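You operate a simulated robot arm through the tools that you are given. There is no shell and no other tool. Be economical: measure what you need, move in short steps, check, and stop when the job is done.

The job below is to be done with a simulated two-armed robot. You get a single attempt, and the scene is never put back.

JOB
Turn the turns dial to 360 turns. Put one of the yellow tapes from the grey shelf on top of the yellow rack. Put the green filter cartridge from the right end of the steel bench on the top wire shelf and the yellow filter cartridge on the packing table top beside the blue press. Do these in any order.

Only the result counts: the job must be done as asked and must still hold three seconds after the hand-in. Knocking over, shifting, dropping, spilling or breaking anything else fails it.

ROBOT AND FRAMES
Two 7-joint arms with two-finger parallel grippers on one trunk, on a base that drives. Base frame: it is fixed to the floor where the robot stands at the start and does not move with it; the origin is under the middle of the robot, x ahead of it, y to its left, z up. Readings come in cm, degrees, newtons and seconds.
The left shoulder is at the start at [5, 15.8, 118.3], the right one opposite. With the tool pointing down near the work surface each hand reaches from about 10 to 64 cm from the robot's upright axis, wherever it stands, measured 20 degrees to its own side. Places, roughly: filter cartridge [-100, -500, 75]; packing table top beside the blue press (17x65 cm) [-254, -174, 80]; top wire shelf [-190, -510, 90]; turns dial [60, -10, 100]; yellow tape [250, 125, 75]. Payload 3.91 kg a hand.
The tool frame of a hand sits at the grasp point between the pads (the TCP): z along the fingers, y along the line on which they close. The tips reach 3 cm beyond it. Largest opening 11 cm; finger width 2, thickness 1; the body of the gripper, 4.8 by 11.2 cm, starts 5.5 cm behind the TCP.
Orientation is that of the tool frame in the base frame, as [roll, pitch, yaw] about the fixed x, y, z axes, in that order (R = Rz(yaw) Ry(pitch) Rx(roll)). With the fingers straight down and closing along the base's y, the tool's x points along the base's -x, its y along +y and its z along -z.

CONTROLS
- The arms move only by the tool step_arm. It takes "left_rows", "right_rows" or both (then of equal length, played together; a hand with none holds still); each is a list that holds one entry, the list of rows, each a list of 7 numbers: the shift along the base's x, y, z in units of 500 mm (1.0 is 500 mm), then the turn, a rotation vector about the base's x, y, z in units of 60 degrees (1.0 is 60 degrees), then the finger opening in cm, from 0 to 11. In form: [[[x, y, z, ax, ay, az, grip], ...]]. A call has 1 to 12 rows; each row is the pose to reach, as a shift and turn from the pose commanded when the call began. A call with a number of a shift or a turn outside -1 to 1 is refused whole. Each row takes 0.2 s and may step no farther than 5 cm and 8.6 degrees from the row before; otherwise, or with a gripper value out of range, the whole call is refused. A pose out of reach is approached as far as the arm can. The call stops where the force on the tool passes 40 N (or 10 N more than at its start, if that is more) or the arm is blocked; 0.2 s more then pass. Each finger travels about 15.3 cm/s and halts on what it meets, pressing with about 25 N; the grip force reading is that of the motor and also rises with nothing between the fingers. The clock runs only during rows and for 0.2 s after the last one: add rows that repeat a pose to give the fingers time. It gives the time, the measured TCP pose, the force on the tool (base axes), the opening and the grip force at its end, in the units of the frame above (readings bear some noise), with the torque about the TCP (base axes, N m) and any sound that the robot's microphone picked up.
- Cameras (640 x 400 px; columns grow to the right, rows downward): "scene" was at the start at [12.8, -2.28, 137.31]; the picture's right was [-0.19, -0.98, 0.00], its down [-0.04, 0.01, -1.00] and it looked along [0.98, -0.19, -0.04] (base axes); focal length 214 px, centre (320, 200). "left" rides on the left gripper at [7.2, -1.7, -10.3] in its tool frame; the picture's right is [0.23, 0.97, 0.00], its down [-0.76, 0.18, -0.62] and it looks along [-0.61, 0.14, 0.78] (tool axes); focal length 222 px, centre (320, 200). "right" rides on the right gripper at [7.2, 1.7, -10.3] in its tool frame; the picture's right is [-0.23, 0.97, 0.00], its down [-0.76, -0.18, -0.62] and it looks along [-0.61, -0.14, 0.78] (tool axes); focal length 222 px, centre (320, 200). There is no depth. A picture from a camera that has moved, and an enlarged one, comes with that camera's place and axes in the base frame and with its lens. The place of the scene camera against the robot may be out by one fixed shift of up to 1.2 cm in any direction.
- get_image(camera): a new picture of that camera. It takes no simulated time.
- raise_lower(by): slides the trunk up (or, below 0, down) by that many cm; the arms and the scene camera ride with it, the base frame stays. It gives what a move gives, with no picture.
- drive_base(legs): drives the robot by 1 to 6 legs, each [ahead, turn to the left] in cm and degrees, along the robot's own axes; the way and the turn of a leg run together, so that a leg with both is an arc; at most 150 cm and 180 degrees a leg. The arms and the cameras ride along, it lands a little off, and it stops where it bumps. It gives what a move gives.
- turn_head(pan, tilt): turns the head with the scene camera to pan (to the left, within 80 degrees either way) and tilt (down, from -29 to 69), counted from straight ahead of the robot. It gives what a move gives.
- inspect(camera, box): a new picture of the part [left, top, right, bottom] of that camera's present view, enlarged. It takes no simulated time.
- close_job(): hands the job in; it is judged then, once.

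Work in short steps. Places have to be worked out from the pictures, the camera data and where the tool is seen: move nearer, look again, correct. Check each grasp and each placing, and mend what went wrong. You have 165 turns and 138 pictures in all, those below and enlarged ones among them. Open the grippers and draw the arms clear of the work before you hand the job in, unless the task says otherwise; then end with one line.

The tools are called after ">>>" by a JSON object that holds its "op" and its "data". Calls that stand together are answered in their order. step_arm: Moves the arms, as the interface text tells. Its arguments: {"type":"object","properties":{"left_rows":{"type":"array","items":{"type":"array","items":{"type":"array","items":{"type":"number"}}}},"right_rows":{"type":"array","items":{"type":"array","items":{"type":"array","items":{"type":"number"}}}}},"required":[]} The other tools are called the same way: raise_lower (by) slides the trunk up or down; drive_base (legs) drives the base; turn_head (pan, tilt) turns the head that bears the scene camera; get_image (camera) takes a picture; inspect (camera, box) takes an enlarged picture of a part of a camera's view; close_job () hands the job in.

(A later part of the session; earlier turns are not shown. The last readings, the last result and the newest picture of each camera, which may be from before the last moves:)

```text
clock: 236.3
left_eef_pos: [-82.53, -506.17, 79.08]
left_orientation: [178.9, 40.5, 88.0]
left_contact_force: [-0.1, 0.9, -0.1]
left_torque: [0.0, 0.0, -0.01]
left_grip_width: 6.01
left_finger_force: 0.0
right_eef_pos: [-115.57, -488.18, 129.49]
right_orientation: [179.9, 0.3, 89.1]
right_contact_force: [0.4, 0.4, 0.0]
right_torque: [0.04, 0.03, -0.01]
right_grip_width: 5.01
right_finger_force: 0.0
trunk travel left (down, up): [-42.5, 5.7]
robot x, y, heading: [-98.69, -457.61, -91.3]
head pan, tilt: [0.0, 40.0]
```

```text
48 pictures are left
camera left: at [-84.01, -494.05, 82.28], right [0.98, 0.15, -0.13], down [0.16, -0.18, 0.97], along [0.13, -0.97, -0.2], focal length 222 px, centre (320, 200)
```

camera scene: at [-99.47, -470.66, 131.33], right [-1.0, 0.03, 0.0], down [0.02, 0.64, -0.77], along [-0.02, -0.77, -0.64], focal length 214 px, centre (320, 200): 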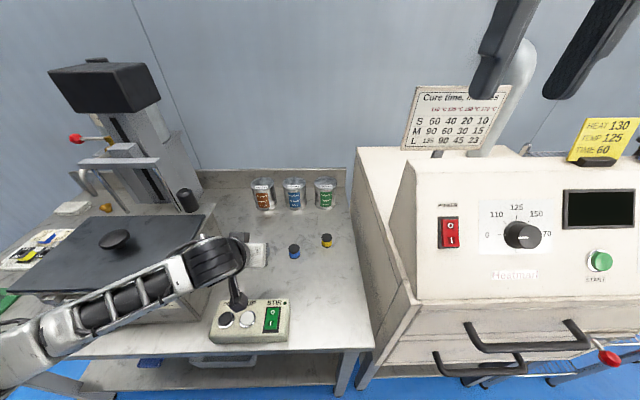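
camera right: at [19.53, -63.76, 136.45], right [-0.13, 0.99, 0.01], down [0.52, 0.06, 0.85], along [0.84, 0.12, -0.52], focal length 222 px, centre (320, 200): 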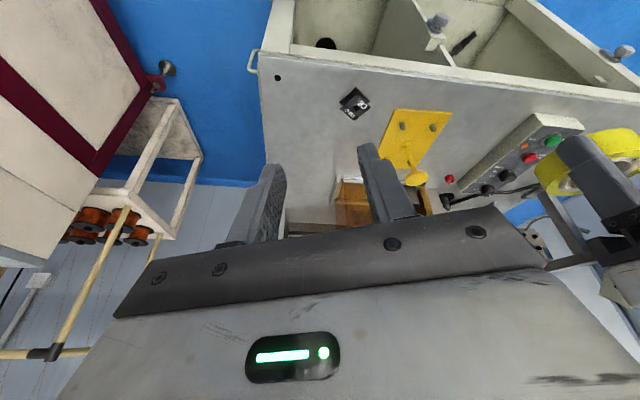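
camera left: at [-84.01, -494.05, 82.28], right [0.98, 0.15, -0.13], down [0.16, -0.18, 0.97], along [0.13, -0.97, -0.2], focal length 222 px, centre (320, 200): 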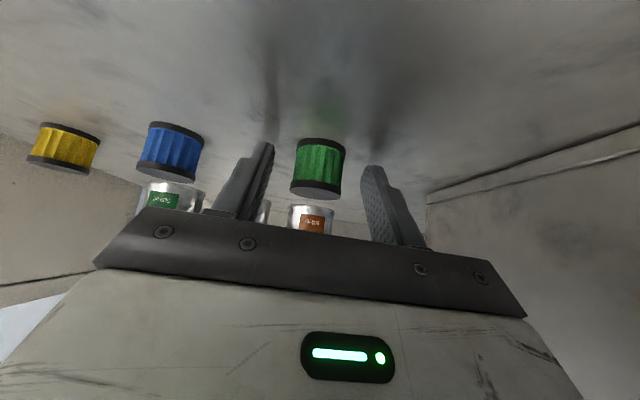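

The green cartridge sits between the finger tips. Close and lift.

>>> {"op": "step_arm", "data": {"left_rows": [[[0, 0, 0, 0, 0, 0, 4], [0, 0, 0, 0, 0, 0, 2.2], [0, 0, 0, 0, 0, 0, 2.2], [0, 0, 0, 0, 0, 0, 2.2]]]}}

>>> {"op": "step_arm", "data": {"left_rows": [[[0, 0, 0.04, 0, 0, 0, 2.2], [0, 0, 0.1, 0, 0, 0, 2.2], [0, 0.02, 0.18, 0, 0, 0, 2.2], [0, 0.08, 0.25, 0, 0, 0, 2.2], [-0.03, 0.14, 0.32, 0, 0, 0, 2.2], [-0.06, 0.2, 0.38, 0, 0, 0, 2.2], [-0.09, 0.26, 0.44, 0, 0, 0, 2.2], [-0.12, 0.32, 0.5, 0, 0, 0, 2.2], [-0.12, 0.36, 0.56, 0, 0, 0, 2.2], [-0.12, 0.4, 0.6, 0, 0, 0, 2.2], [-0.12, 0.4, 0.6, 0, 0, 0, 2.2]]]}}

>>> {"op": "get_image", "data": {"camera": "left"}}

>>> {"op": "get_image", "data": {"camera": "scene"}}

```text
clock: 237.3
left_eef_pos: [-82.52, -506.29, 79.21]
left_orientation: [179.0, 40.5, 88.1]
left_contact_force: [-0.1, -0.5, 0.1]
left_torque: [0.0, 0.0, 0.04]
left_grip_width: 2.99
left_finger_force: 24.6
right_eef_pos: [-115.64, -488.19, 129.36]
right_orientation: [179.9, 0.2, 89.2]
right_contact_force: [1.0, 0.3, -0.1]
right_torque: [0.0, 0.0, 0.05]
right_grip_width: 5.01
right_finger_force: 0.1
trunk travel left (down, up): [-42.5, 5.7]
robot x, y, heading: [-99.14, -457.65, -91.5]
head pan, tilt: [0.0, 40.0]
```

```text
clock: 239.8
left_eef_pos: [-85.46, -495.6, 98.93]
left_orientation: [178.8, 40.5, 88.1]
left_contact_force: [-0.2, -0.6, 0.3]
left_torque: [0.01, 0.0, 0.0]
left_grip_width: 3.08
left_finger_force: 24.6
left hand out of reach, approached as far as the arm can: row 7, 8, 9, 10, 11
right_eef_pos: [-115.51, -488.21, 129.43]
right_orientation: [179.9, 0.2, 89.2]
right_contact_force: [-0.2, -0.2, 0.1]
right_torque: [0.0, -0.02, 0.01]
right_grip_width: 4.99
right_finger_force: 0.0
trunk travel left (down, up): [-42.5, 5.7]
robot x, y, heading: [-99.24, -457.55, -91.5]
head pan, tilt: [0.0, 40.0]
```

```text
47 pictures are left
camera left: at [-86.95, -483.48, 102.11], right [0.98, 0.15, -0.13], down [0.16, -0.18, 0.97], along [0.13, -0.97, -0.2], focal length 222 px, centre (320, 200)
```

left: 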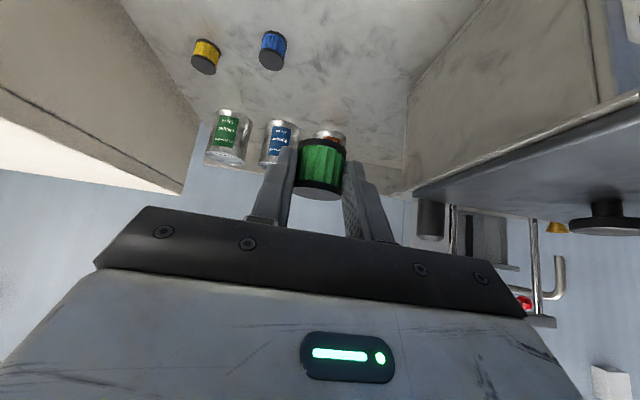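

```text
46 pictures are left
camera scene: at [-99.47, -470.66, 131.33], right [-1.0, 0.03, 0.0], down [0.02, 0.64, -0.77], along [-0.02, -0.77, -0.64], focal length 214 px, centre (320, 200)
```

scene: 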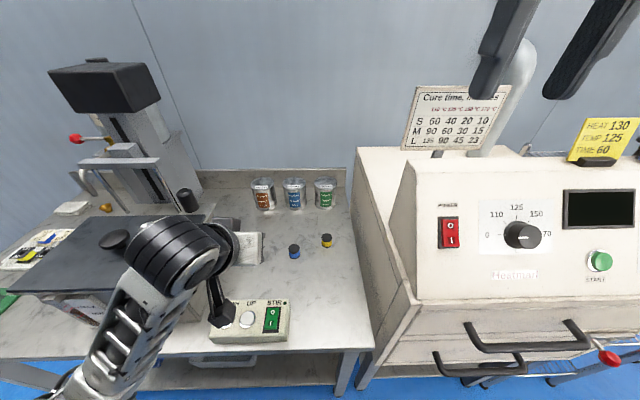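

Green is held. For the oven's sake I'll use the left hand for both: first green to the wire shelf. Back away and drive over to face the wire shelf.

>>> {"op": "drive_base", "data": {"legs": [[-55, 0], [0, -90], [92, 0], [0, 90]]}}

>>> {"op": "turn_head", "data": {"pan": 10, "tilt": 30}}

>>> {"op": "get_image", "data": {"camera": "scene"}}

```text
clock: 254.9
left_eef_pos: [-177.56, -439.56, 99.07]
left_orientation: [178.9, 40.5, 86.9]
left_contact_force: [0.8, -0.1, -1.0]
left_torque: [-0.01, -0.04, -0.05]
left_grip_width: 3.07
left_finger_force: 25.2
right_eef_pos: [-207.63, -431.58, 129.47]
right_orientation: [179.8, 0.3, 88.0]
right_contact_force: [-0.2, -0.9, 0.9]
right_torque: [0.02, -0.02, 0.03]
right_grip_width: 5.03
right_finger_force: 0.2
trunk travel left (down, up): [-42.5, 5.7]
robot x, y, heading: [-190.17, -401.32, -92.6]
head pan, tilt: [0.0, 40.0]
```

```text
clock: 255.6
left_eef_pos: [-177.77, -439.71, 99.01]
left_orientation: [178.9, 40.5, 87.0]
left_contact_force: [0.2, 0.2, 0.6]
left_torque: [-0.02, 0.0, -0.01]
left_grip_width: 3.1
left_finger_force: 25.0
right_eef_pos: [-207.55, -431.42, 129.38]
right_orientation: [179.9, 0.1, 88.0]
right_contact_force: [-0.2, -0.9, -0.3]
right_torque: [0.0, 0.03, -0.01]
right_grip_width: 4.98
right_finger_force: 0.0
trunk travel left (down, up): [-42.5, 5.7]
robot x, y, heading: [-190.31, -401.04, -92.6]
head pan, tilt: [10.0, 30.0]
```

```text
45 pictures are left
camera scene: at [-189.52, -414.84, 132.86], right [-0.99, -0.13, 0.0], down [-0.06, 0.5, -0.87], along [0.11, -0.86, -0.5], focal length 214 px, centre (320, 200)
```

scene: 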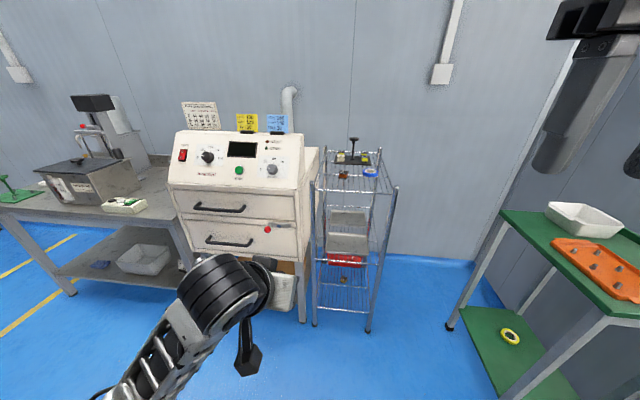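

>>> {"op": "inspect", "data": {"camera": "scene", "box": [300, 130, 410, 230]}}

```text
4.00 times, centred on (355, 180) of scene
camera zoom: at [-189.52, -414.84, 132.86], right [-0.99, -0.13, 0.0], down [-0.06, 0.5, -0.87], along [0.11, -0.86, -0.5], focal length 858 px, centre (180, 280)
```

zoom: 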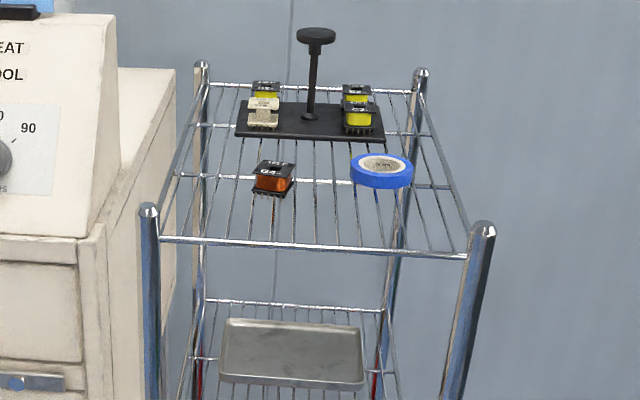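

The top wire shelf has free room at its front middle. First raise the left hand and shift it to the middle, then drive closer.

>>> {"op": "step_arm", "data": {"left_rows": [[[-0.04, -0.03, 0.05, 0, 0, 0, 2.2], [-0.09, -0.05, 0.1, 0, 0, 0, 2.2], [-0.14, -0.07, 0.14, 0, 0, 0, 2.2], [-0.18, -0.08, 0.16, 0, 0, 0, 2.2], [-0.18, -0.08, 0.16, 0, 0, 0, 2.2]]]}}

>>> {"op": "drive_base", "data": {"legs": [[52, 0]]}}

>>> {"op": "turn_head", "data": {"pan": 0, "tilt": 48}}

>>> {"op": "get_image", "data": {"camera": "scene"}}

```text
clock: 256.8
left_eef_pos: [-186.33, -443.44, 107.08]
left_orientation: [178.9, 40.4, 87.0]
left_contact_force: [0.6, 0.6, -0.9]
left_torque: [0.0, 0.02, 0.0]
left_grip_width: 3.08
left_finger_force: 24.8
right_eef_pos: [-207.53, -431.56, 129.35]
right_orientation: [180.0, 0.3, 88.0]
right_contact_force: [-0.7, -0.7, 0.2]
right_torque: [0.01, -0.02, 0.01]
right_grip_width: 5.01
right_finger_force: 0.1
trunk travel left (down, up): [-42.5, 5.7]
robot x, y, heading: [-190.33, -400.93, -92.7]
head pan, tilt: [10.0, 30.0]
```

```text
clock: 259.8
left_eef_pos: [-187.98, -492.96, 107.07]
left_orientation: [178.9, 40.5, 87.6]
left_contact_force: [0.0, -1.3, -0.8]
left_torque: [-0.02, 0.0, -0.01]
left_grip_width: 3.06
left_finger_force: 25.6
right_eef_pos: [-209.26, -481.45, 129.41]
right_orientation: [179.9, 0.2, 88.6]
right_contact_force: [0.1, 0.6, -0.6]
right_torque: [-0.03, 0.01, -0.02]
right_grip_width: 4.99
right_finger_force: 0.1
trunk travel left (down, up): [-42.5, 5.7]
robot x, y, heading: [-192.39, -450.75, -92.1]
head pan, tilt: [10.0, 30.0]
```

```text
clock: 260.6
left_eef_pos: [-187.99, -492.91, 107.1]
left_orientation: [178.9, 40.5, 87.6]
left_contact_force: [-0.3, -0.9, -0.5]
left_torque: [0.0, 0.03, 0.0]
left_grip_width: 3.09
left_finger_force: 25.1
right_eef_pos: [-209.25, -481.3, 129.44]
right_orientation: [179.9, 0.3, 88.7]
right_contact_force: [-0.4, 0.4, 0.5]
right_torque: [0.01, 0.0, 0.0]
right_grip_width: 5.0
right_finger_force: 0.0
trunk travel left (down, up): [-42.5, 5.7]
robot x, y, heading: [-192.45, -450.83, -92.2]
head pan, tilt: [0.0, 48.0]
```

```text
43 pictures are left
camera scene: at [-192.94, -463.3, 130.19], right [-1.0, 0.04, 0.0], down [0.03, 0.74, -0.67], along [-0.02, -0.67, -0.74], focal length 214 px, centre (320, 200)
```

scene: 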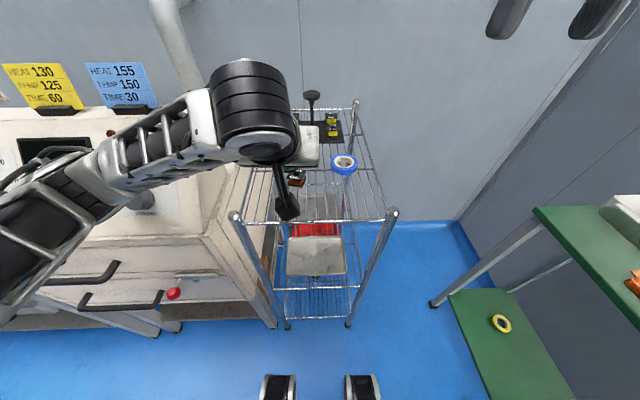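

The left forearm would sweep low over the oven here. I reposition further right and angle the robot toward the shelf so the left arm stays clear.

>>> {"op": "drive_base", "data": {"legs": [[-40, 0], [0, -50], [32, 0], [0, 77], [14, 0]]}}

>>> {"op": "turn_head", "data": {"pan": 0, "tilt": 42}}

>>> {"op": "get_image", "data": {"camera": "scene"}}

```text
clock: 271.3
left_eef_pos: [-185.91, -480.38, 107.05]
left_orientation: [178.8, 40.4, 116.7]
left_contact_force: [0.2, 0.9, -0.8]
left_torque: [0.01, 0.0, -0.07]
left_grip_width: 3.07
left_finger_force: 24.9
right_eef_pos: [-210.22, -480.42, 129.41]
right_orientation: [179.9, 0.2, 117.8]
right_contact_force: [-0.1, -0.3, -0.3]
right_torque: [0.02, -0.02, 0.01]
right_grip_width: 5.03
right_finger_force: 0.1
trunk travel left (down, up): [-42.5, 5.7]
robot x, y, heading: [-210.15, -445.63, -63.0]
head pan, tilt: [0.0, 48.0]
```

```text
clock: 272.0
left_eef_pos: [-185.95, -480.29, 107.1]
left_orientation: [178.9, 40.6, 116.6]
left_contact_force: [0.5, 0.9, 0.4]
left_torque: [-0.02, 0.0, -0.02]
left_grip_width: 3.08
left_finger_force: 24.9
right_eef_pos: [-210.14, -480.39, 129.33]
right_orientation: [179.9, 0.4, 117.7]
right_contact_force: [0.0, -0.3, -0.1]
right_torque: [-0.01, -0.04, -0.02]
right_grip_width: 5.02
right_finger_force: 0.0
trunk travel left (down, up): [-42.5, 5.7]
robot x, y, heading: [-210.11, -445.57, -63.2]
head pan, tilt: [0.0, 42.0]
```

```text
42 pictures are left
camera scene: at [-204.73, -457.13, 131.03], right [-0.89, -0.45, 0.0], down [-0.3, 0.6, -0.74], along [0.34, -0.66, -0.67], focal length 214 px, centre (320, 200)
```

scene: 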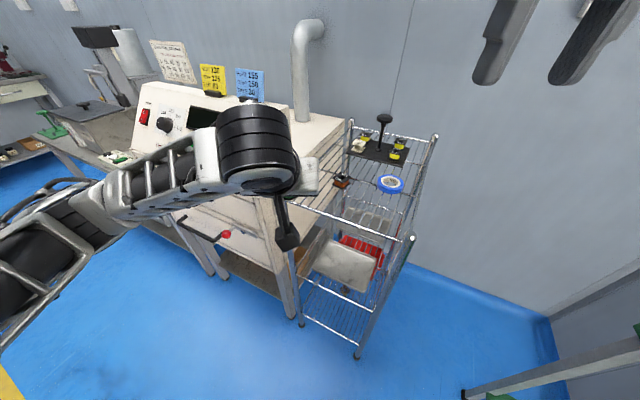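

Good clearance now. Enlarge the shelf's top to see wires and free area.

>>> {"op": "inspect", "data": {"camera": "scene", "box": [290, 120, 440, 250]}}

>>> {"op": "inspect", "data": {"camera": "left", "box": [180, 0, 500, 240]}}

```text
3.08 times, centred on (365, 185) of scene
camera zoom: at [-204.73, -457.13, 131.03], right [-0.89, -0.45, 0.0], down [-0.3, 0.6, -0.74], along [0.34, -0.66, -0.67], focal length 660 px, centre (182, 246)
```

zoom: 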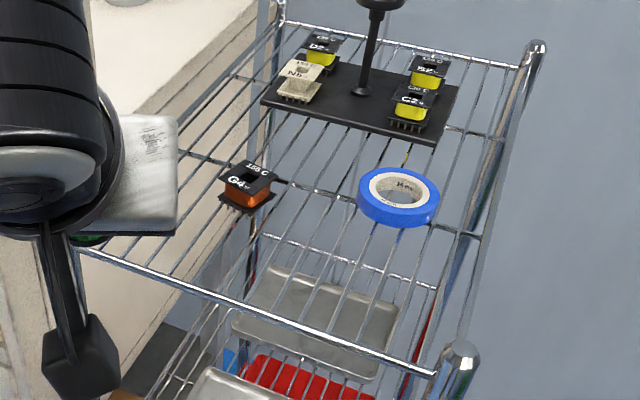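

```text
1.67 times, centred on (340, 120) of left
camera zoom: at [-193.07, -470.25, 110.21], right [0.79, 0.6, -0.13], down [0.23, -0.08, 0.97], along [0.57, -0.8, -0.2], focal length 370 px, centre (287, 333)
```

zoom: 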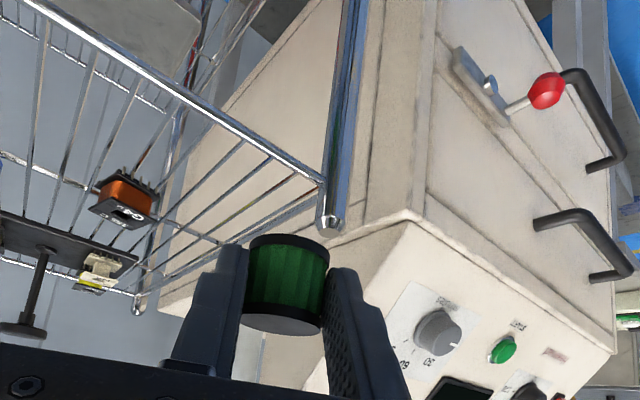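

Zoom on the front-middle of the shelf to locate individual wires.

>>> {"op": "inspect", "data": {"camera": "scene", "box": [320, 170, 410, 235]}}

```text
6.15 times, centred on (365, 202) of scene
camera zoom: at [-204.73, -457.13, 131.03], right [-0.89, -0.45, 0.0], down [-0.3, 0.6, -0.74], along [0.34, -0.66, -0.67], focal length 1320 px, centre (43, 185)
```

zoom: 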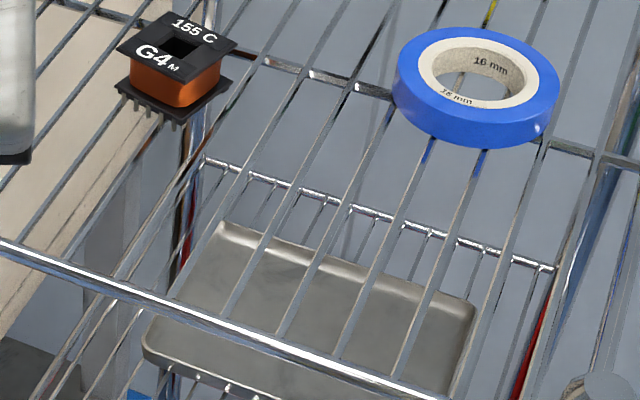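

Wires are ~2.5 cm apart, so the 3 cm cartridge must stand centred between two. Move it above the front-middle, ~4 cm high.

>>> {"op": "step_arm", "data": {"left_rows": [[[-0.05, -0.07, 0, 0, 0, 0, 2.2], [-0.1, -0.15, 0, 0, 0, 0, 2.2], [-0.15, -0.23, 0, 0, 0, 0, 2.2], [-0.18, -0.31, -0.03, 0, 0, 0, 2.2], [-0.205, -0.37, -0.08, 0, 0, 0, 2.2], [-0.205, -0.37, -0.14, 0, 0, 0, 2.2], [-0.205, -0.37, -0.19, 0, 0, 0, 2.2], [-0.205, -0.37, -0.19, 0, 0, 0, 2.2]]]}}

>>> {"op": "inspect", "data": {"camera": "scene", "box": [300, 150, 410, 240]}}

>>> {"op": "get_image", "data": {"camera": "left"}}

```text
clock: 273.8
left_eef_pos: [-196.52, -498.72, 97.76]
left_orientation: [178.8, 40.4, 116.5]
left_contact_force: [-0.4, 0.5, 0.1]
left_torque: [-0.02, 0.04, -0.02]
left_grip_width: 3.08
left_finger_force: 25.4
right_eef_pos: [-210.18, -480.34, 129.38]
right_orientation: [179.9, 0.3, 117.8]
right_contact_force: [0.1, 1.3, 0.6]
right_torque: [0.01, 0.01, 0.01]
right_grip_width: 4.99
right_finger_force: 0.0
trunk travel left (down, up): [-42.5, 5.7]
robot x, y, heading: [-210.14, -445.69, -63.1]
head pan, tilt: [0.0, 42.0]
```

```text
4.44 times, centred on (355, 195) of scene
camera zoom: at [-204.72, -457.14, 131.04], right [-0.89, -0.45, 0.0], down [-0.3, 0.6, -0.74], along [0.34, -0.66, -0.67], focal length 953 px, centre (164, 222)
```

zoom: 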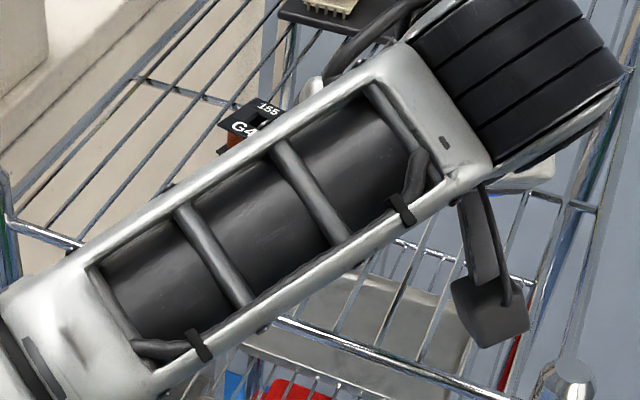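

```text
37 pictures are left
camera left: at [-203.61, -488.66, 100.93], right [0.79, 0.6, -0.13], down [0.23, -0.08, 0.97], along [0.57, -0.8, -0.2], focal length 222 px, centre (320, 200)
```

left: 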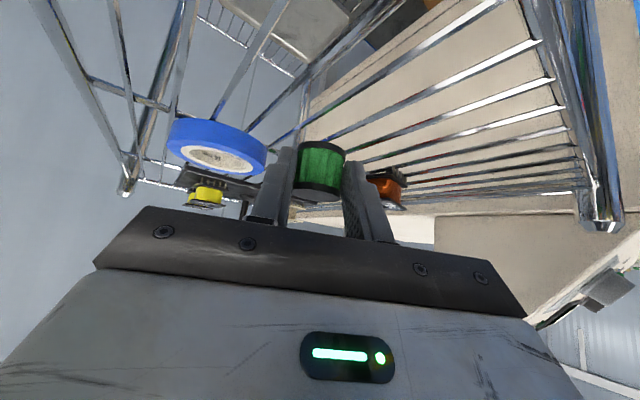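

Shelf plane comes out nearer z≈93.3, so the cartridge bottom is only ~1 cm above. Zoom the wrist view to see wires under the cartridge.

>>> {"op": "inspect", "data": {"camera": "left", "box": [240, 80, 420, 220]}}

```text
2.86 times, centred on (330, 150) of left
camera zoom: at [-203.61, -488.66, 100.93], right [0.79, 0.6, -0.13], down [0.23, -0.08, 0.97], along [0.57, -0.8, -0.2], focal length 635 px, centre (291, 343)
```

zoom: 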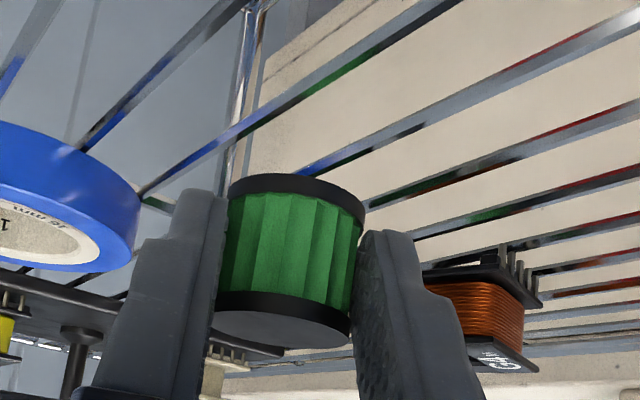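

The cartridge axis (x≈−195.9) is right between two wires (−197.1 and −194.7). Lower gently to contact.

>>> {"op": "step_arm", "data": {"left_rows": [[[0, 0, -0.006, 0, 0, 0, 2.2], [0, 0, -0.012, 0, 0, 0, 2.2], [0, 0, -0.012, 0, 0, 0, 2.2]]]}}

```text
clock: 274.6
left_eef_pos: [-196.3, -498.76, 97.07]
left_orientation: [179.0, 40.6, 116.6]
left_contact_force: [0.4, -0.1, 2.8]
left_torque: [-0.11, -0.01, 0.0]
left_grip_width: 3.11
left_finger_force: 25.1
right_eef_pos: [-210.29, -480.35, 129.38]
right_orientation: [180.0, 0.3, 117.7]
right_contact_force: [-0.1, -0.6, -0.4]
right_torque: [-0.01, -0.01, 0.0]
right_grip_width: 4.99
right_finger_force: 0.0
trunk travel left (down, up): [-42.5, 5.7]
robot x, y, heading: [-210.2, -445.8, -63.0]
head pan, tilt: [0.0, 42.0]
```

Contact begins (2.8 N). Press a touch more and check the view.

>>> {"op": "step_arm", "data": {"left_rows": [[[0, 0, -0.003, 0, 0, 0, 2.2], [0, 0, -0.003, 0, 0, 0, 2.2]]]}}

>>> {"op": "inspect", "data": {"camera": "left", "box": [240, 80, 420, 220]}}

```text
clock: 275.2
left_eef_pos: [-196.3, -498.73, 96.96]
left_orientation: [179.0, 40.7, 116.6]
left_contact_force: [0.2, -2.3, 11.3]
left_torque: [-0.33, -0.04, 0.01]
left_grip_width: 3.08
left_finger_force: 25.2
right_eef_pos: [-210.23, -480.34, 129.39]
right_orientation: [-180.0, 0.2, 117.7]
right_contact_force: [-0.8, -0.4, 0.0]
right_torque: [0.02, 0.0, 0.0]
right_grip_width: 4.99
right_finger_force: 0.1
trunk travel left (down, up): [-42.5, 5.7]
robot x, y, heading: [-210.13, -445.7, -63.0]
head pan, tilt: [0.0, 42.0]
```

```text
2.86 times, centred on (330, 150) of left
camera zoom: at [-203.44, -488.7, 100.13], right [0.79, 0.6, -0.14], down [0.23, -0.08, 0.97], along [0.57, -0.8, -0.2], focal length 635 px, centre (291, 343)
```

zoom: 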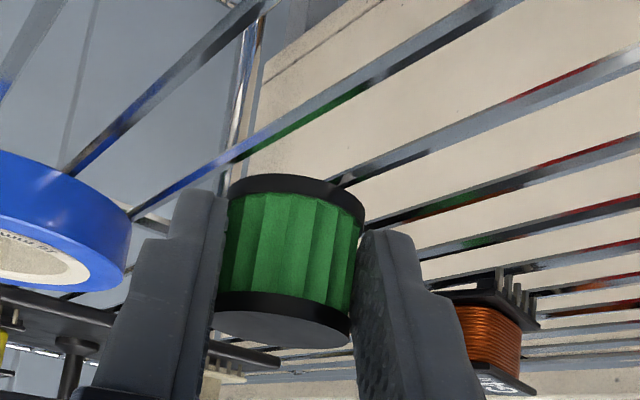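

One wire passes near the cartridge centre; shift 0.4 cm toward −x so it is centred between two wires, then set down again.

>>> {"op": "step_arm", "data": {"left_rows": [[[0, 0, 0.008, 0, 0, 0, 2.2], [-0.008, 0, 0.008, 0, 0, 0, 2.2], [-0.008, 0, 0.008, 0, 0, 0, 2.2], [-0.008, 0, 0.0, 0, 0, 0, 2.2], [-0.008, 0, -0.001, 0, 0, 0, 2.2]]]}}

>>> {"op": "inspect", "data": {"camera": "left", "box": [240, 80, 420, 220]}}

```text
clock: 276.4
left_eef_pos: [-196.58, -498.67, 97.06]
left_orientation: [178.9, 40.9, 116.7]
left_contact_force: [2.7, 2.7, 18.6]
left_torque: [-0.27, -0.18, 0.12]
left_grip_width: 3.08
left_finger_force: 25.0
right_eef_pos: [-210.3, -480.15, 129.52]
right_orientation: [-180.0, 0.4, 117.7]
right_contact_force: [0.6, 0.0, -0.5]
right_torque: [-0.01, 0.0, -0.01]
right_grip_width: 5.02
right_finger_force: 0.1
trunk travel left (down, up): [-42.5, 5.7]
robot x, y, heading: [-210.21, -445.6, -63.1]
head pan, tilt: [0.0, 42.0]
```

```text
2.86 times, centred on (330, 150) of left
camera zoom: at [-203.78, -488.65, 100.06], right [0.79, 0.6, -0.14], down [0.22, -0.07, 0.97], along [0.57, -0.8, -0.19], focal length 635 px, centre (291, 343)
```

zoom: 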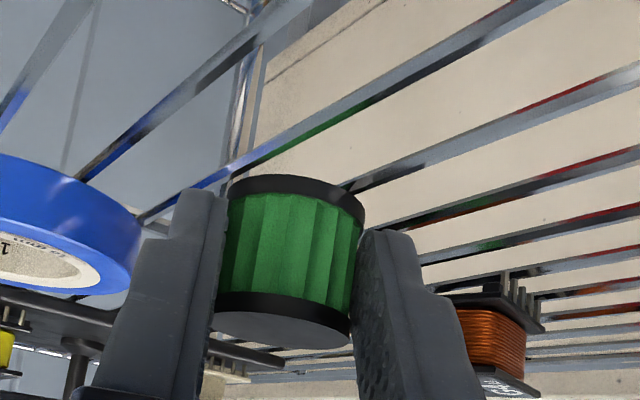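

Now centred between two wires. Relieve the press and open only to 4.2 cm (neighbours are near), then withdraw along the finger direction.

>>> {"op": "step_arm", "data": {"left_rows": [[[0, 0, 0.003, 0, 0, 0, 2.2], [0, 0, 0.003, 0, 0, 0, 3.4], [0, 0, 0.003, 0, 0, 0, 4.2], [0, 0, 0.003, 0, 0, 0, 4.2]]]}}

>>> {"op": "inspect", "data": {"camera": "left", "box": [240, 80, 420, 220]}}

```text
clock: 277.4
left_eef_pos: [-196.46, -498.58, 96.98]
left_orientation: [178.9, 40.5, 116.5]
left_contact_force: [4.6, 2.1, 4.9]
left_torque: [0.13, 0.33, -0.19]
left_grip_width: 3.71
left_finger_force: 0.0
right_eef_pos: [-210.17, -480.04, 129.42]
right_orientation: [-180.0, 0.5, 117.7]
right_contact_force: [0.5, 0.3, 0.8]
right_torque: [-0.05, -0.01, -0.04]
right_grip_width: 5.01
right_finger_force: 0.1
trunk travel left (down, up): [-42.5, 5.7]
robot x, y, heading: [-210.04, -445.54, -63.0]
head pan, tilt: [0.0, 42.0]
```

```text
2.86 times, centred on (330, 150) of left
camera zoom: at [-203.68, -488.62, 100.06], right [0.79, 0.6, -0.13], down [0.23, -0.08, 0.97], along [0.57, -0.79, -0.2], focal length 635 px, centre (291, 343)
```

zoom: 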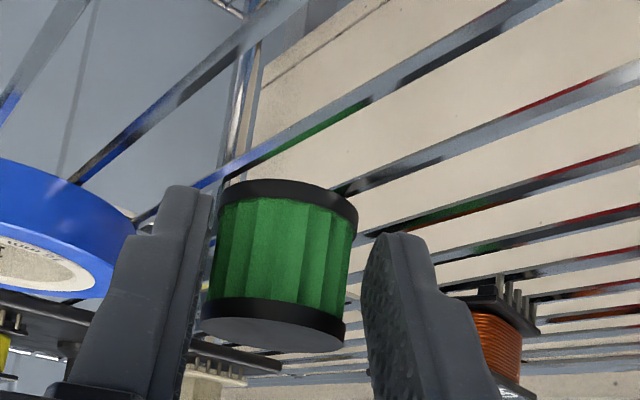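

A fingertip seems to touch a wire (force 5 N, opening halted at 3.7). Raise slightly straight up, which frees it without touching the cartridge much.

>>> {"op": "step_arm", "data": {"left_rows": [[[0, 0, 0.006, 0, 0, 0, 3.7], [-0.001, 0, 0.012, 0, 0, 0, 4.0], [-0.003, -0.002, 0.012, 0, 0, 0, 4.2], [-0.003, -0.002, 0.012, 0, 0, 0, 4.4]]]}}

>>> {"op": "inspect", "data": {"camera": "left", "box": [240, 80, 420, 220]}}

```text
clock: 278.4
left_eef_pos: [-196.61, -498.82, 97.34]
left_orientation: [178.7, 40.3, 116.4]
left_contact_force: [0.2, 0.5, 0.6]
left_torque: [0.0, 0.02, -0.02]
left_grip_width: 4.42
left_finger_force: 0.0
right_eef_pos: [-210.24, -480.28, 129.32]
right_orientation: [179.9, 0.3, 117.7]
right_contact_force: [0.1, -0.3, 0.2]
right_torque: [0.01, 0.02, 0.01]
right_grip_width: 5.02
right_finger_force: 0.1
trunk travel left (down, up): [-42.5, 5.7]
robot x, y, heading: [-210.13, -445.7, -63.1]
head pan, tilt: [0.0, 42.0]
```

```text
2.86 times, centred on (330, 150) of left
camera zoom: at [-203.75, -488.9, 100.53], right [0.79, 0.6, -0.13], down [0.22, -0.08, 0.97], along [0.57, -0.79, -0.2], focal length 635 px, centre (291, 343)
```

zoom: 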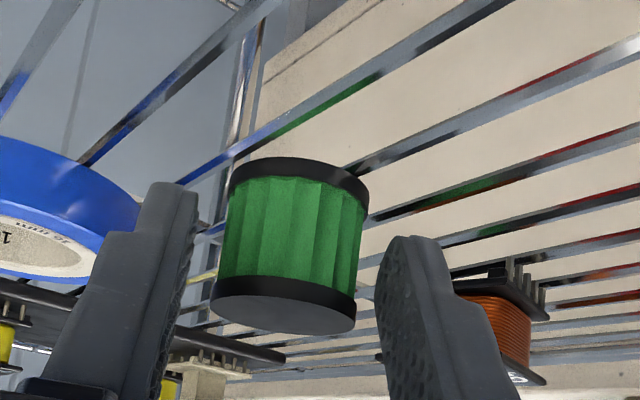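

Free and the cartridge stands on its own. Withdraw back along the finger line.

>>> {"op": "step_arm", "data": {"left_rows": [[[-0.012, 0.023, 0.03, 0, 0, 0, 4.4], [-0.03, 0.058, 0.076, 0, 0, 0, 4.4], [-0.05, 0.1, 0.13, 0, 0, 0, 5], [-0.05, 0.15, 0.19, 0, 0, 0, 6], [-0.03, 0.22, 0.22, 0, 0, 0, 6], [0, 0.3, 0.23, 0, 0, 0, 6], [0, 0.3, 0.23, 0, 0, 0, 6]]]}}

>>> {"op": "get_image", "data": {"camera": "left"}}

>>> {"op": "inspect", "data": {"camera": "scene", "box": [300, 120, 450, 250]}}

```text
clock: 280.0
left_eef_pos: [-195.34, -486.72, 104.68]
left_orientation: [178.9, 40.6, 116.4]
left_contact_force: [0.0, -0.4, -0.3]
left_torque: [-0.01, 0.03, 0.01]
left_grip_width: 6.01
left_finger_force: 0.0
left hand out of reach, approached as far as the arm can: row 5, 6, 7
right_eef_pos: [-210.17, -480.47, 129.33]
right_orientation: [179.9, 0.2, 117.6]
right_contact_force: [0.5, 0.2, -0.2]
right_torque: [0.02, 0.01, 0.04]
right_grip_width: 5.01
right_finger_force: 0.0
trunk travel left (down, up): [-42.5, 5.7]
robot x, y, heading: [-210.15, -445.78, -63.3]
head pan, tilt: [0.0, 42.0]
```

```text
31 pictures are left
camera left: at [-202.38, -476.52, 107.81], right [0.79, 0.6, -0.13], down [0.22, -0.08, 0.97], along [0.57, -0.8, -0.2], focal length 222 px, centre (320, 200)
```

left: 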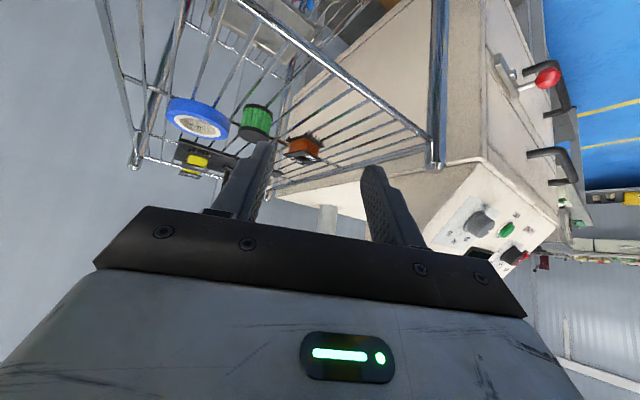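

```text
3.08 times, centred on (375, 185) of scene
camera zoom: at [-204.69, -457.2, 131.03], right [-0.89, -0.45, 0.0], down [-0.3, 0.6, -0.74], along [0.34, -0.66, -0.67], focal length 660 px, centre (151, 246)
```

zoom: 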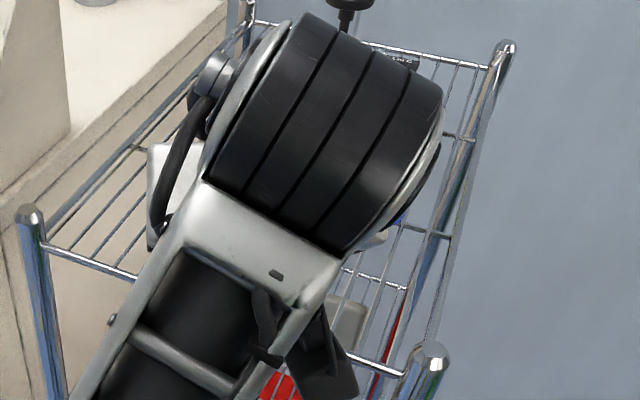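

Green is standing on the wire shelf. Now go back to the bench for the yellow cartridge.

>>> {"op": "drive_base", "data": {"legs": [[-25, 0], [0, 63.3], [115, 0], [0, -90], [34, 0]]}}

>>> {"op": "turn_head", "data": {"pan": 0, "tilt": 40}}

>>> {"op": "get_image", "data": {"camera": "scene"}}

>>> {"op": "get_image", "data": {"camera": "left"}}

```text
clock: 295.9
left_eef_pos: [-107.24, -496.72, 104.66]
left_orientation: [178.9, 40.6, 91.7]
left_contact_force: [0.0, -0.7, -0.5]
left_torque: [0.01, 0.0, -0.03]
left_grip_width: 6.01
left_finger_force: 0.2
right_eef_pos: [-118.25, -484.78, 129.29]
right_orientation: [179.9, 0.3, 92.7]
right_contact_force: [-0.4, 0.4, 0.1]
right_torque: [0.01, 0.01, 0.0]
right_grip_width: 5.03
right_finger_force: 0.0
trunk travel left (down, up): [-42.5, 5.7]
robot x, y, heading: [-103.69, -453.13, -88.4]
head pan, tilt: [0.0, 42.0]
```

```text
clock: 296.5
left_eef_pos: [-107.25, -496.82, 104.67]
left_orientation: [178.9, 40.5, 91.6]
left_contact_force: [0.0, -0.5, -0.4]
left_torque: [0.03, -0.01, -0.02]
left_grip_width: 6.0
left_finger_force: 0.1
right_eef_pos: [-118.29, -484.83, 129.4]
right_orientation: [179.9, 0.3, 92.7]
right_contact_force: [0.3, 0.3, -0.1]
right_torque: [0.01, 0.02, -0.03]
right_grip_width: 5.0
right_finger_force: 0.0
trunk travel left (down, up): [-42.5, 5.7]
robot x, y, heading: [-103.48, -452.92, -87.9]
head pan, tilt: [0.0, 40.0]
```

```text
29 pictures are left
camera scene: at [-103.25, -466.28, 131.33], right [-1.0, -0.03, 0.0], down [-0.02, 0.64, -0.77], along [0.03, -0.77, -0.64], focal length 214 px, centre (320, 200)
```

scene: 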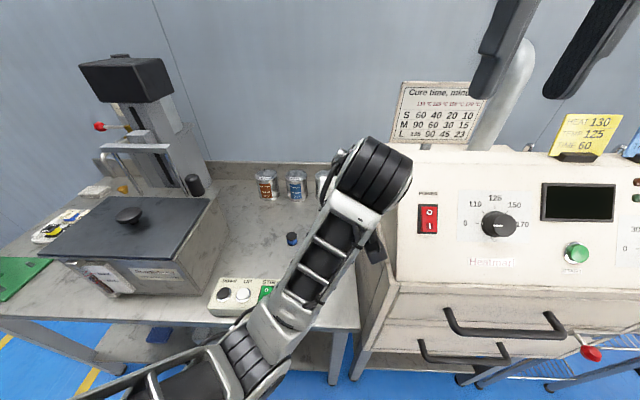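

```text
28 pictures are left
camera left: at [-109.49, -484.61, 107.8], right [0.97, 0.21, -0.13], down [0.17, -0.17, 0.97], along [0.18, -0.96, -0.2], focal length 222 px, centre (320, 200)
```

left: 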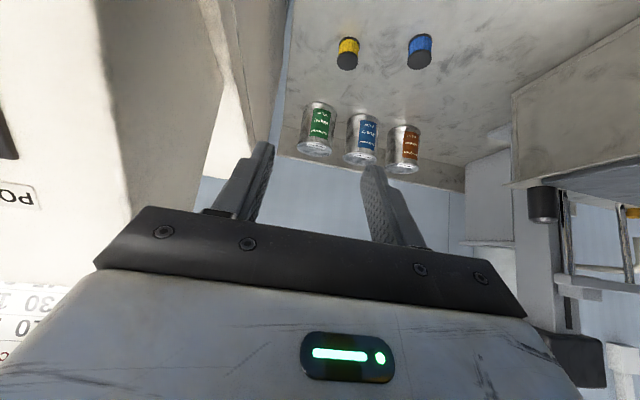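

Yellow cartridge at about (−102.7, −513.4, top 79). Approach above it.

>>> {"op": "step_arm", "data": {"left_rows": [[[0.04, 0, -0.05, 0, 0, 0, 6], [0.09, -0.03, -0.11, 0, 0, 0, 6], [0.092, -0.09, -0.17, 0, 0, 0, 6], [0.092, -0.16, -0.23, 0, 0, 0, 6], [0.092, -0.23, -0.29, 0, 0, 0, 6], [0.092, -0.3, -0.34, 0, 0, 0, 6], [0.092, -0.304, -0.37, 0, 0, 0, 6], [0.092, -0.304, -0.37, 0, 0, 0, 6]]]}}

>>> {"op": "get_image", "data": {"camera": "left"}}

>>> {"op": "get_image", "data": {"camera": "scene"}}

```text
clock: 298.3
left_eef_pos: [-103.03, -512.17, 86.04]
left_orientation: [178.9, 40.6, 91.5]
left_contact_force: [0.5, -0.8, 0.1]
left_torque: [0.02, 0.03, 0.01]
left_grip_width: 5.99
left_finger_force: 0.0
right_eef_pos: [-118.15, -484.78, 129.27]
right_orientation: [179.9, 0.3, 92.7]
right_contact_force: [0.1, 0.4, 0.1]
right_torque: [-0.02, -0.03, 0.01]
right_grip_width: 4.99
right_finger_force: 0.1
trunk travel left (down, up): [-42.5, 5.7]
robot x, y, heading: [-103.34, -453.18, -88.1]
head pan, tilt: [0.0, 40.0]
```

```text
27 pictures are left
camera left: at [-105.23, -499.97, 89.19], right [0.97, 0.21, -0.13], down [0.17, -0.17, 0.97], along [0.18, -0.96, -0.2], focal length 222 px, centre (320, 200)
```

left: 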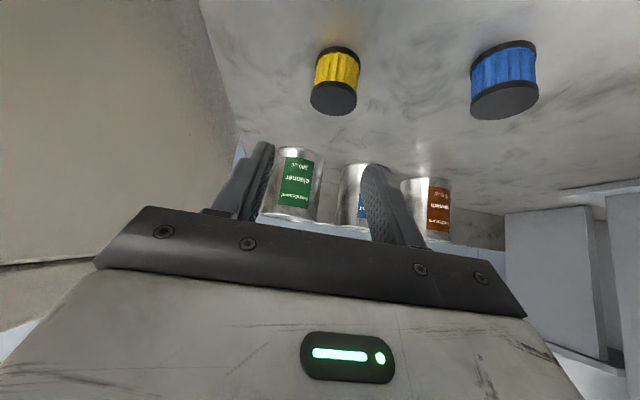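

```text
26 pictures are left
camera scene: at [-103.25, -466.29, 131.33], right [-1.0, -0.03, 0.0], down [-0.02, 0.64, -0.77], along [0.03, -0.77, -0.64], focal length 214 px, centre (320, 200)
```

scene: 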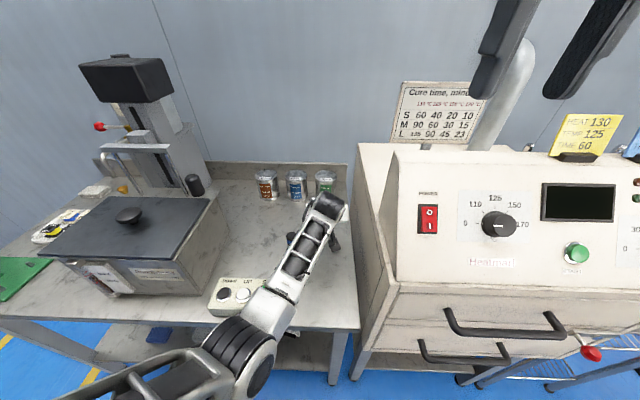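

Aligned. Descend and grip the yellow cartridge.

>>> {"op": "step_arm", "data": {"left_rows": [[[0.004, 0.004, -0.05, 0, 0, 0, 6], [0.004, 0.004, -0.1, 0, 0, 0, 6], [0.004, 0.004, -0.142, 0, 0, 0, 6], [0.004, 0.004, -0.142, 0, 0, 0, 6], [0.004, 0.004, -0.142, 0, 0, 0, 4], [0.004, 0.004, -0.142, 0, 0, 0, 2.2], [0.004, 0.004, -0.142, 0, 0, 0, 2.2], [0.004, 0.004, -0.142, 0, 0, 0, 2.2]]]}}

>>> {"op": "get_image", "data": {"camera": "left"}}

```text
clock: 300.1
left_eef_pos: [-102.6, -511.76, 79.16]
left_orientation: [178.9, 40.7, 91.5]
left_contact_force: [0.0, -0.5, -0.1]
left_torque: [0.01, 0.0, 0.02]
left_grip_width: 3.07
left_finger_force: 24.8
right_eef_pos: [-118.26, -484.8, 129.41]
right_orientation: [179.9, 0.2, 92.7]
right_contact_force: [-1.0, -0.8, -0.5]
right_torque: [0.01, 0.02, -0.04]
right_grip_width: 4.99
right_finger_force: 0.1
trunk travel left (down, up): [-42.5, 5.7]
robot x, y, heading: [-103.62, -453.14, -87.8]
head pan, tilt: [0.0, 40.0]
```

```text
25 pictures are left
camera left: at [-104.88, -499.7, 82.27], right [0.97, 0.21, -0.13], down [0.17, -0.17, 0.97], along [0.18, -0.96, -0.2], focal length 222 px, centre (320, 200)
```

left: 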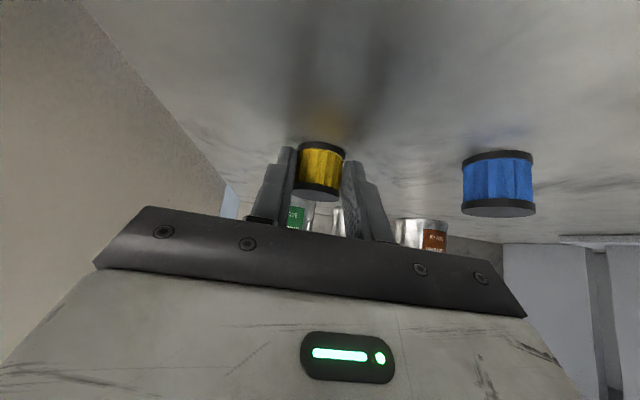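

Yellow gripped (3.07 cm). Lift, retract, then drive to the packing table.

>>> {"op": "step_arm", "data": {"left_rows": [[[0, 0, 0.05, 0, 0, 0, 2.2], [0, 0, 0.12, 0, 0, 0, 2.2], [0, 0.03, 0.19, 0, 0, 0, 2.2], [0, 0.09, 0.26, 0, 0, 0, 2.2], [0, 0.15, 0.33, 0, 0, 0, 2.2], [0.02, 0.21, 0.4, 0, 0, 0, 2.2], [0.04, 0.27, 0.46, 0, 0, 0, 2.2], [0.06, 0.3, 0.5, 0, 0, 0, 2.2], [0.06, 0.3, 0.5, 0, 0, 0, 2.2]]]}}

>>> {"op": "drive_base", "data": {"legs": [[-40, 0], [0, -166], [130, 0], [105, 0], [0, 74]]}}

>>> {"op": "turn_head", "data": {"pan": 0, "tilt": 28}}

>>> {"op": "get_image", "data": {"camera": "scene"}}

```text
clock: 302.3
left_eef_pos: [-100.0, -497.22, 106.85]
left_orientation: [-178.8, 43.8, 92.6]
left_contact_force: [-0.2, 0.4, -0.5]
left_torque: [0.01, 0.03, 0.03]
left_grip_width: 3.09
left_finger_force: 25.5
right_eef_pos: [-118.19, -484.77, 129.42]
right_orientation: [179.8, 0.3, 92.7]
right_contact_force: [-0.6, 0.0, 0.7]
right_torque: [0.01, 0.0, 0.01]
right_grip_width: 5.0
right_finger_force: 0.0
trunk travel left (down, up): [-42.5, 5.7]
robot x, y, heading: [-103.3, -453.32, -88.0]
head pan, tilt: [0.0, 40.0]
stopped in row 9 (left hand): the arm was blocked; the commanded pose is now the measured one
```

```text
clock: 326.5
left_eef_pos: [-187.48, -177.22, 106.8]
left_orientation: [-179.1, 43.9, -1.8]
left_contact_force: [0.2, 0.0, 0.9]
left_torque: [-0.03, 0.0, 0.03]
left_grip_width: 3.06
left_finger_force: 25.3
right_eef_pos: [-173.57, -159.97, 129.37]
right_orientation: [180.0, 0.3, -1.7]
right_contact_force: [-0.6, 0.7, -0.2]
right_torque: [-0.01, 0.01, 0.0]
right_grip_width: 5.0
right_finger_force: 0.0
trunk travel left (down, up): [-42.5, 5.7]
robot x, y, heading: [-142.86, -176.72, 177.9]
head pan, tilt: [0.0, 40.0]
```

```text
clock: 327.2
left_eef_pos: [-187.26, -177.23, 106.82]
left_orientation: [-179.0, 43.9, -1.8]
left_contact_force: [-0.1, -0.7, -0.1]
left_torque: [0.0, 0.03, -0.01]
left_grip_width: 3.06
left_finger_force: 25.2
right_eef_pos: [-173.59, -159.9, 129.33]
right_orientation: [179.9, 0.4, -1.7]
right_contact_force: [-0.2, 0.0, 0.2]
right_torque: [0.0, -0.03, 0.03]
right_grip_width: 5.03
right_finger_force: 0.1
trunk travel left (down, up): [-42.5, 5.7]
robot x, y, heading: [-143.24, -177.37, 177.9]
head pan, tilt: [0.0, 28.0]
```

```text
24 pictures are left
camera scene: at [-156.47, -177.06, 133.18], right [0.04, 1.0, 0.0], down [0.47, -0.02, -0.88], along [-0.88, 0.04, -0.47], focal length 214 px, centre (320, 200)
```

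scene: 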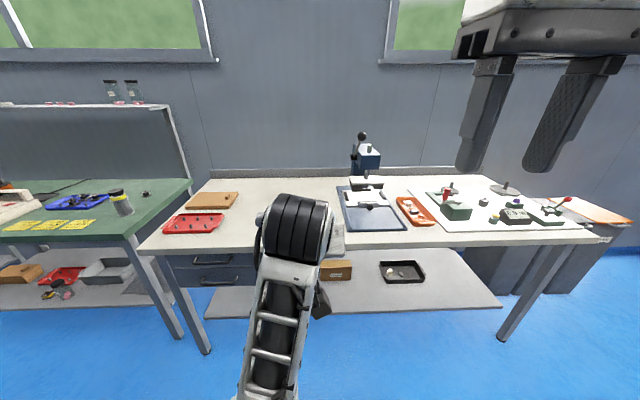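

The clear strip of table left of the blue press (y≈−174) is ahead. Drive 44 closer and look from the wrist camera.

>>> {"op": "drive_base", "data": {"legs": [[44, 0]]}}

>>> {"op": "turn_head", "data": {"pan": 0, "tilt": 45}}

>>> {"op": "get_image", "data": {"camera": "left"}}

>>> {"op": "get_image", "data": {"camera": "scene"}}

```text
clock: 329.9
left_eef_pos: [-231.71, -174.97, 106.79]
left_orientation: [-179.0, 43.9, -2.2]
left_contact_force: [0.0, 1.1, 0.2]
left_torque: [0.02, 0.0, 0.03]
left_grip_width: 3.08
left_finger_force: 25.0
right_eef_pos: [-217.88, -157.92, 129.42]
right_orientation: [180.0, 0.3, -2.0]
right_contact_force: [-0.9, 0.1, -0.3]
right_torque: [-0.01, 0.0, 0.01]
right_grip_width: 5.0
right_finger_force: 0.0
trunk travel left (down, up): [-42.5, 5.7]
robot x, y, heading: [-187.48, -174.9, 177.4]
head pan, tilt: [0.0, 28.0]
```

```text
clock: 330.7
left_eef_pos: [-231.67, -174.88, 106.91]
left_orientation: [-179.1, 43.9, -2.2]
left_contact_force: [-0.4, -0.1, 0.0]
left_torque: [-0.02, 0.01, -0.03]
left_grip_width: 3.07
left_finger_force: 24.9
right_eef_pos: [-217.79, -157.87, 129.43]
right_orientation: [179.9, 0.2, -2.0]
right_contact_force: [0.5, 0.1, 0.6]
right_torque: [0.04, -0.01, -0.03]
right_grip_width: 5.02
right_finger_force: 0.0
trunk travel left (down, up): [-42.5, 5.7]
robot x, y, heading: [-187.28, -175.28, 177.5]
head pan, tilt: [0.0, 45.0]
```

```text
23 pictures are left
camera left: at [-219.23, -173.91, 109.28], right [0.12, -0.98, -0.17], down [-0.13, -0.18, 0.98], along [-0.99, -0.09, -0.14], focal length 222 px, centre (320, 200)
```

left: 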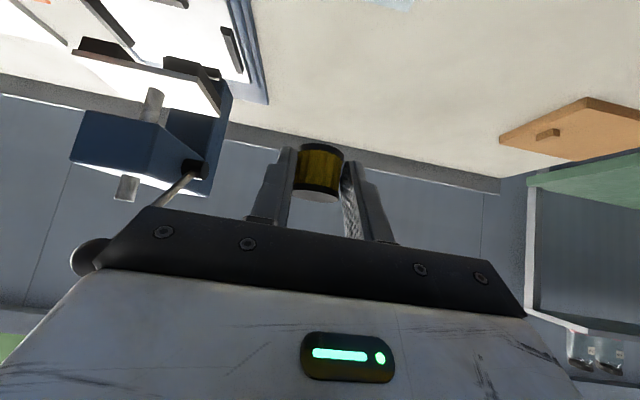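

```text
22 pictures are left
camera scene: at [-199.81, -175.06, 130.61], right [0.05, 1.0, 0.0], down [0.71, -0.03, -0.71], along [-0.71, 0.03, -0.71], focal length 214 px, centre (320, 200)
```

scene: 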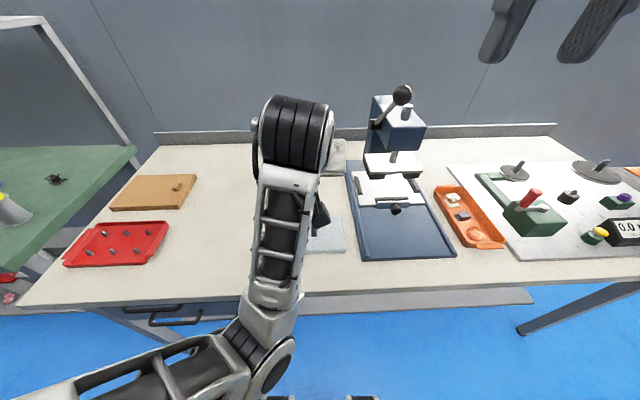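

Something pale lies on the table near (325,235); enlarge to see what it is.

>>> {"op": "inspect", "data": {"camera": "scene", "box": [180, 120, 380, 280]}}

```text
2.50 times, centred on (280, 200) of scene
camera zoom: at [-199.81, -175.06, 130.61], right [0.05, 1.0, 0.0], down [0.71, -0.03, -0.71], along [-0.71, 0.03, -0.71], focal length 536 px, centre (420, 200)
```

zoom: 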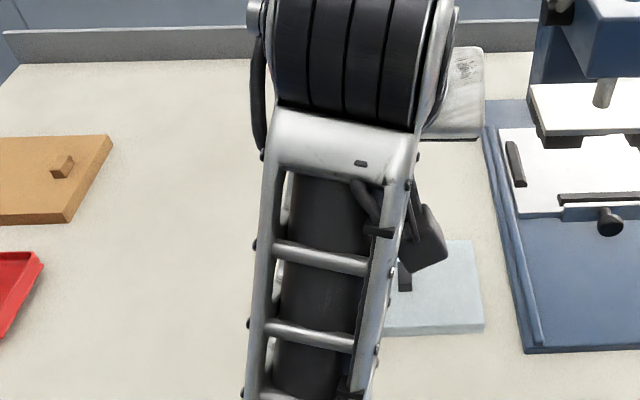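

A flat pad lies there, so I place the cartridge behind it at about (−249.5, −175). Drive 2.5 nearer, level the hand and move above the spot.

>>> {"op": "drive_base", "data": {"legs": [[2.5, 0]]}}

>>> {"op": "step_arm", "data": {"left_rows": [[[-0.06, 0, -0.03, 0, -0.02, 0, 2.2], [-0.12, 0, -0.08, 0, -0.04, 0, 2.2], [-0.18, 0, -0.13, 0, -0.053, 0, 2.2], [-0.24, 0, -0.18, 0, -0.053, 0, 2.2], [-0.278, 0, -0.24, 0, -0.053, 0, 2.2], [-0.278, 0, -0.32, 0, -0.053, 0, 2.2], [-0.278, 0, -0.36, 0, -0.053, 0, 2.2], [-0.278, 0, -0.36, 0, -0.053, 0, 2.2]]]}}

>>> {"op": "get_image", "data": {"camera": "left"}}

>>> {"op": "get_image", "data": {"camera": "scene"}}

```text
clock: 331.5
left_eef_pos: [-234.19, -174.81, 106.87]
left_orientation: [-179.1, 43.9, -2.2]
left_contact_force: [0.0, 0.3, 0.0]
left_torque: [0.01, 0.0, 0.03]
left_grip_width: 3.08
left_finger_force: 25.2
right_eef_pos: [-220.43, -157.73, 129.35]
right_orientation: [180.0, 0.3, -1.9]
right_contact_force: [-0.3, -0.2, -0.2]
right_torque: [-0.01, -0.02, 0.0]
right_grip_width: 5.03
right_finger_force: 0.1
trunk travel left (down, up): [-42.5, 5.7]
robot x, y, heading: [-190.04, -175.07, 177.3]
head pan, tilt: [0.0, 45.0]
```

```text
clock: 333.3
left_eef_pos: [-248.06, -174.87, 88.8]
left_orientation: [-179.0, 40.7, -2.1]
left_contact_force: [0.2, 0.4, 0.0]
left_torque: [0.03, -0.01, 0.02]
left_grip_width: 3.07
left_finger_force: 24.8
right_eef_pos: [-220.24, -157.75, 129.44]
right_orientation: [179.9, 0.3, -1.8]
right_contact_force: [0.4, 0.5, 0.4]
right_torque: [0.0, -0.01, -0.02]
right_grip_width: 5.01
right_finger_force: 0.0
trunk travel left (down, up): [-42.5, 5.7]
robot x, y, heading: [-189.97, -174.96, 176.9]
head pan, tilt: [0.0, 45.0]
```

```text
20 pictures are left
camera left: at [-235.79, -173.75, 91.94], right [0.12, -0.98, -0.16], down [-0.18, -0.18, 0.97], along [-0.98, -0.09, -0.2], focal length 222 px, centre (320, 200)
```

left: 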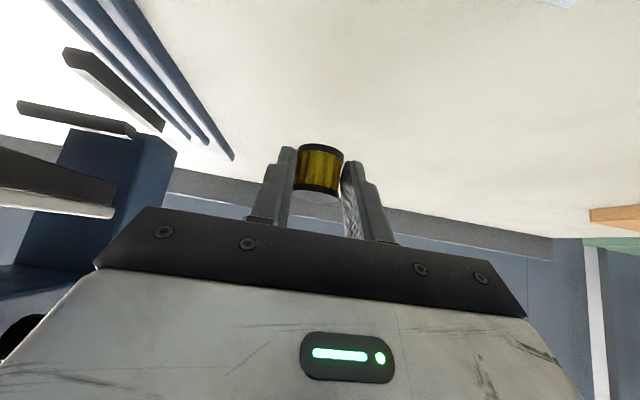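

```text
19 pictures are left
camera scene: at [-202.28, -174.94, 130.6], right [0.05, 1.0, 0.0], down [0.71, -0.03, -0.71], along [-0.71, 0.03, -0.71], focal length 214 px, centre (320, 200)
```

scene: 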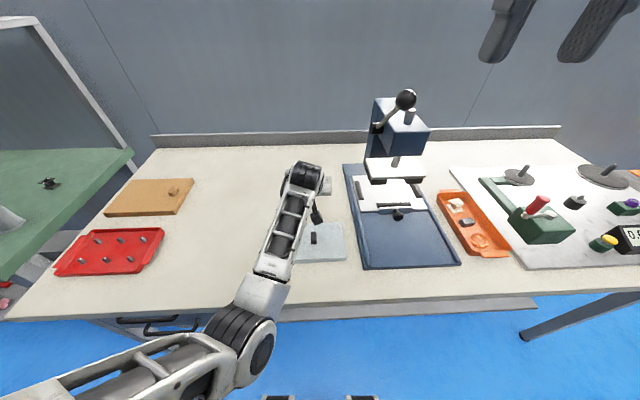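

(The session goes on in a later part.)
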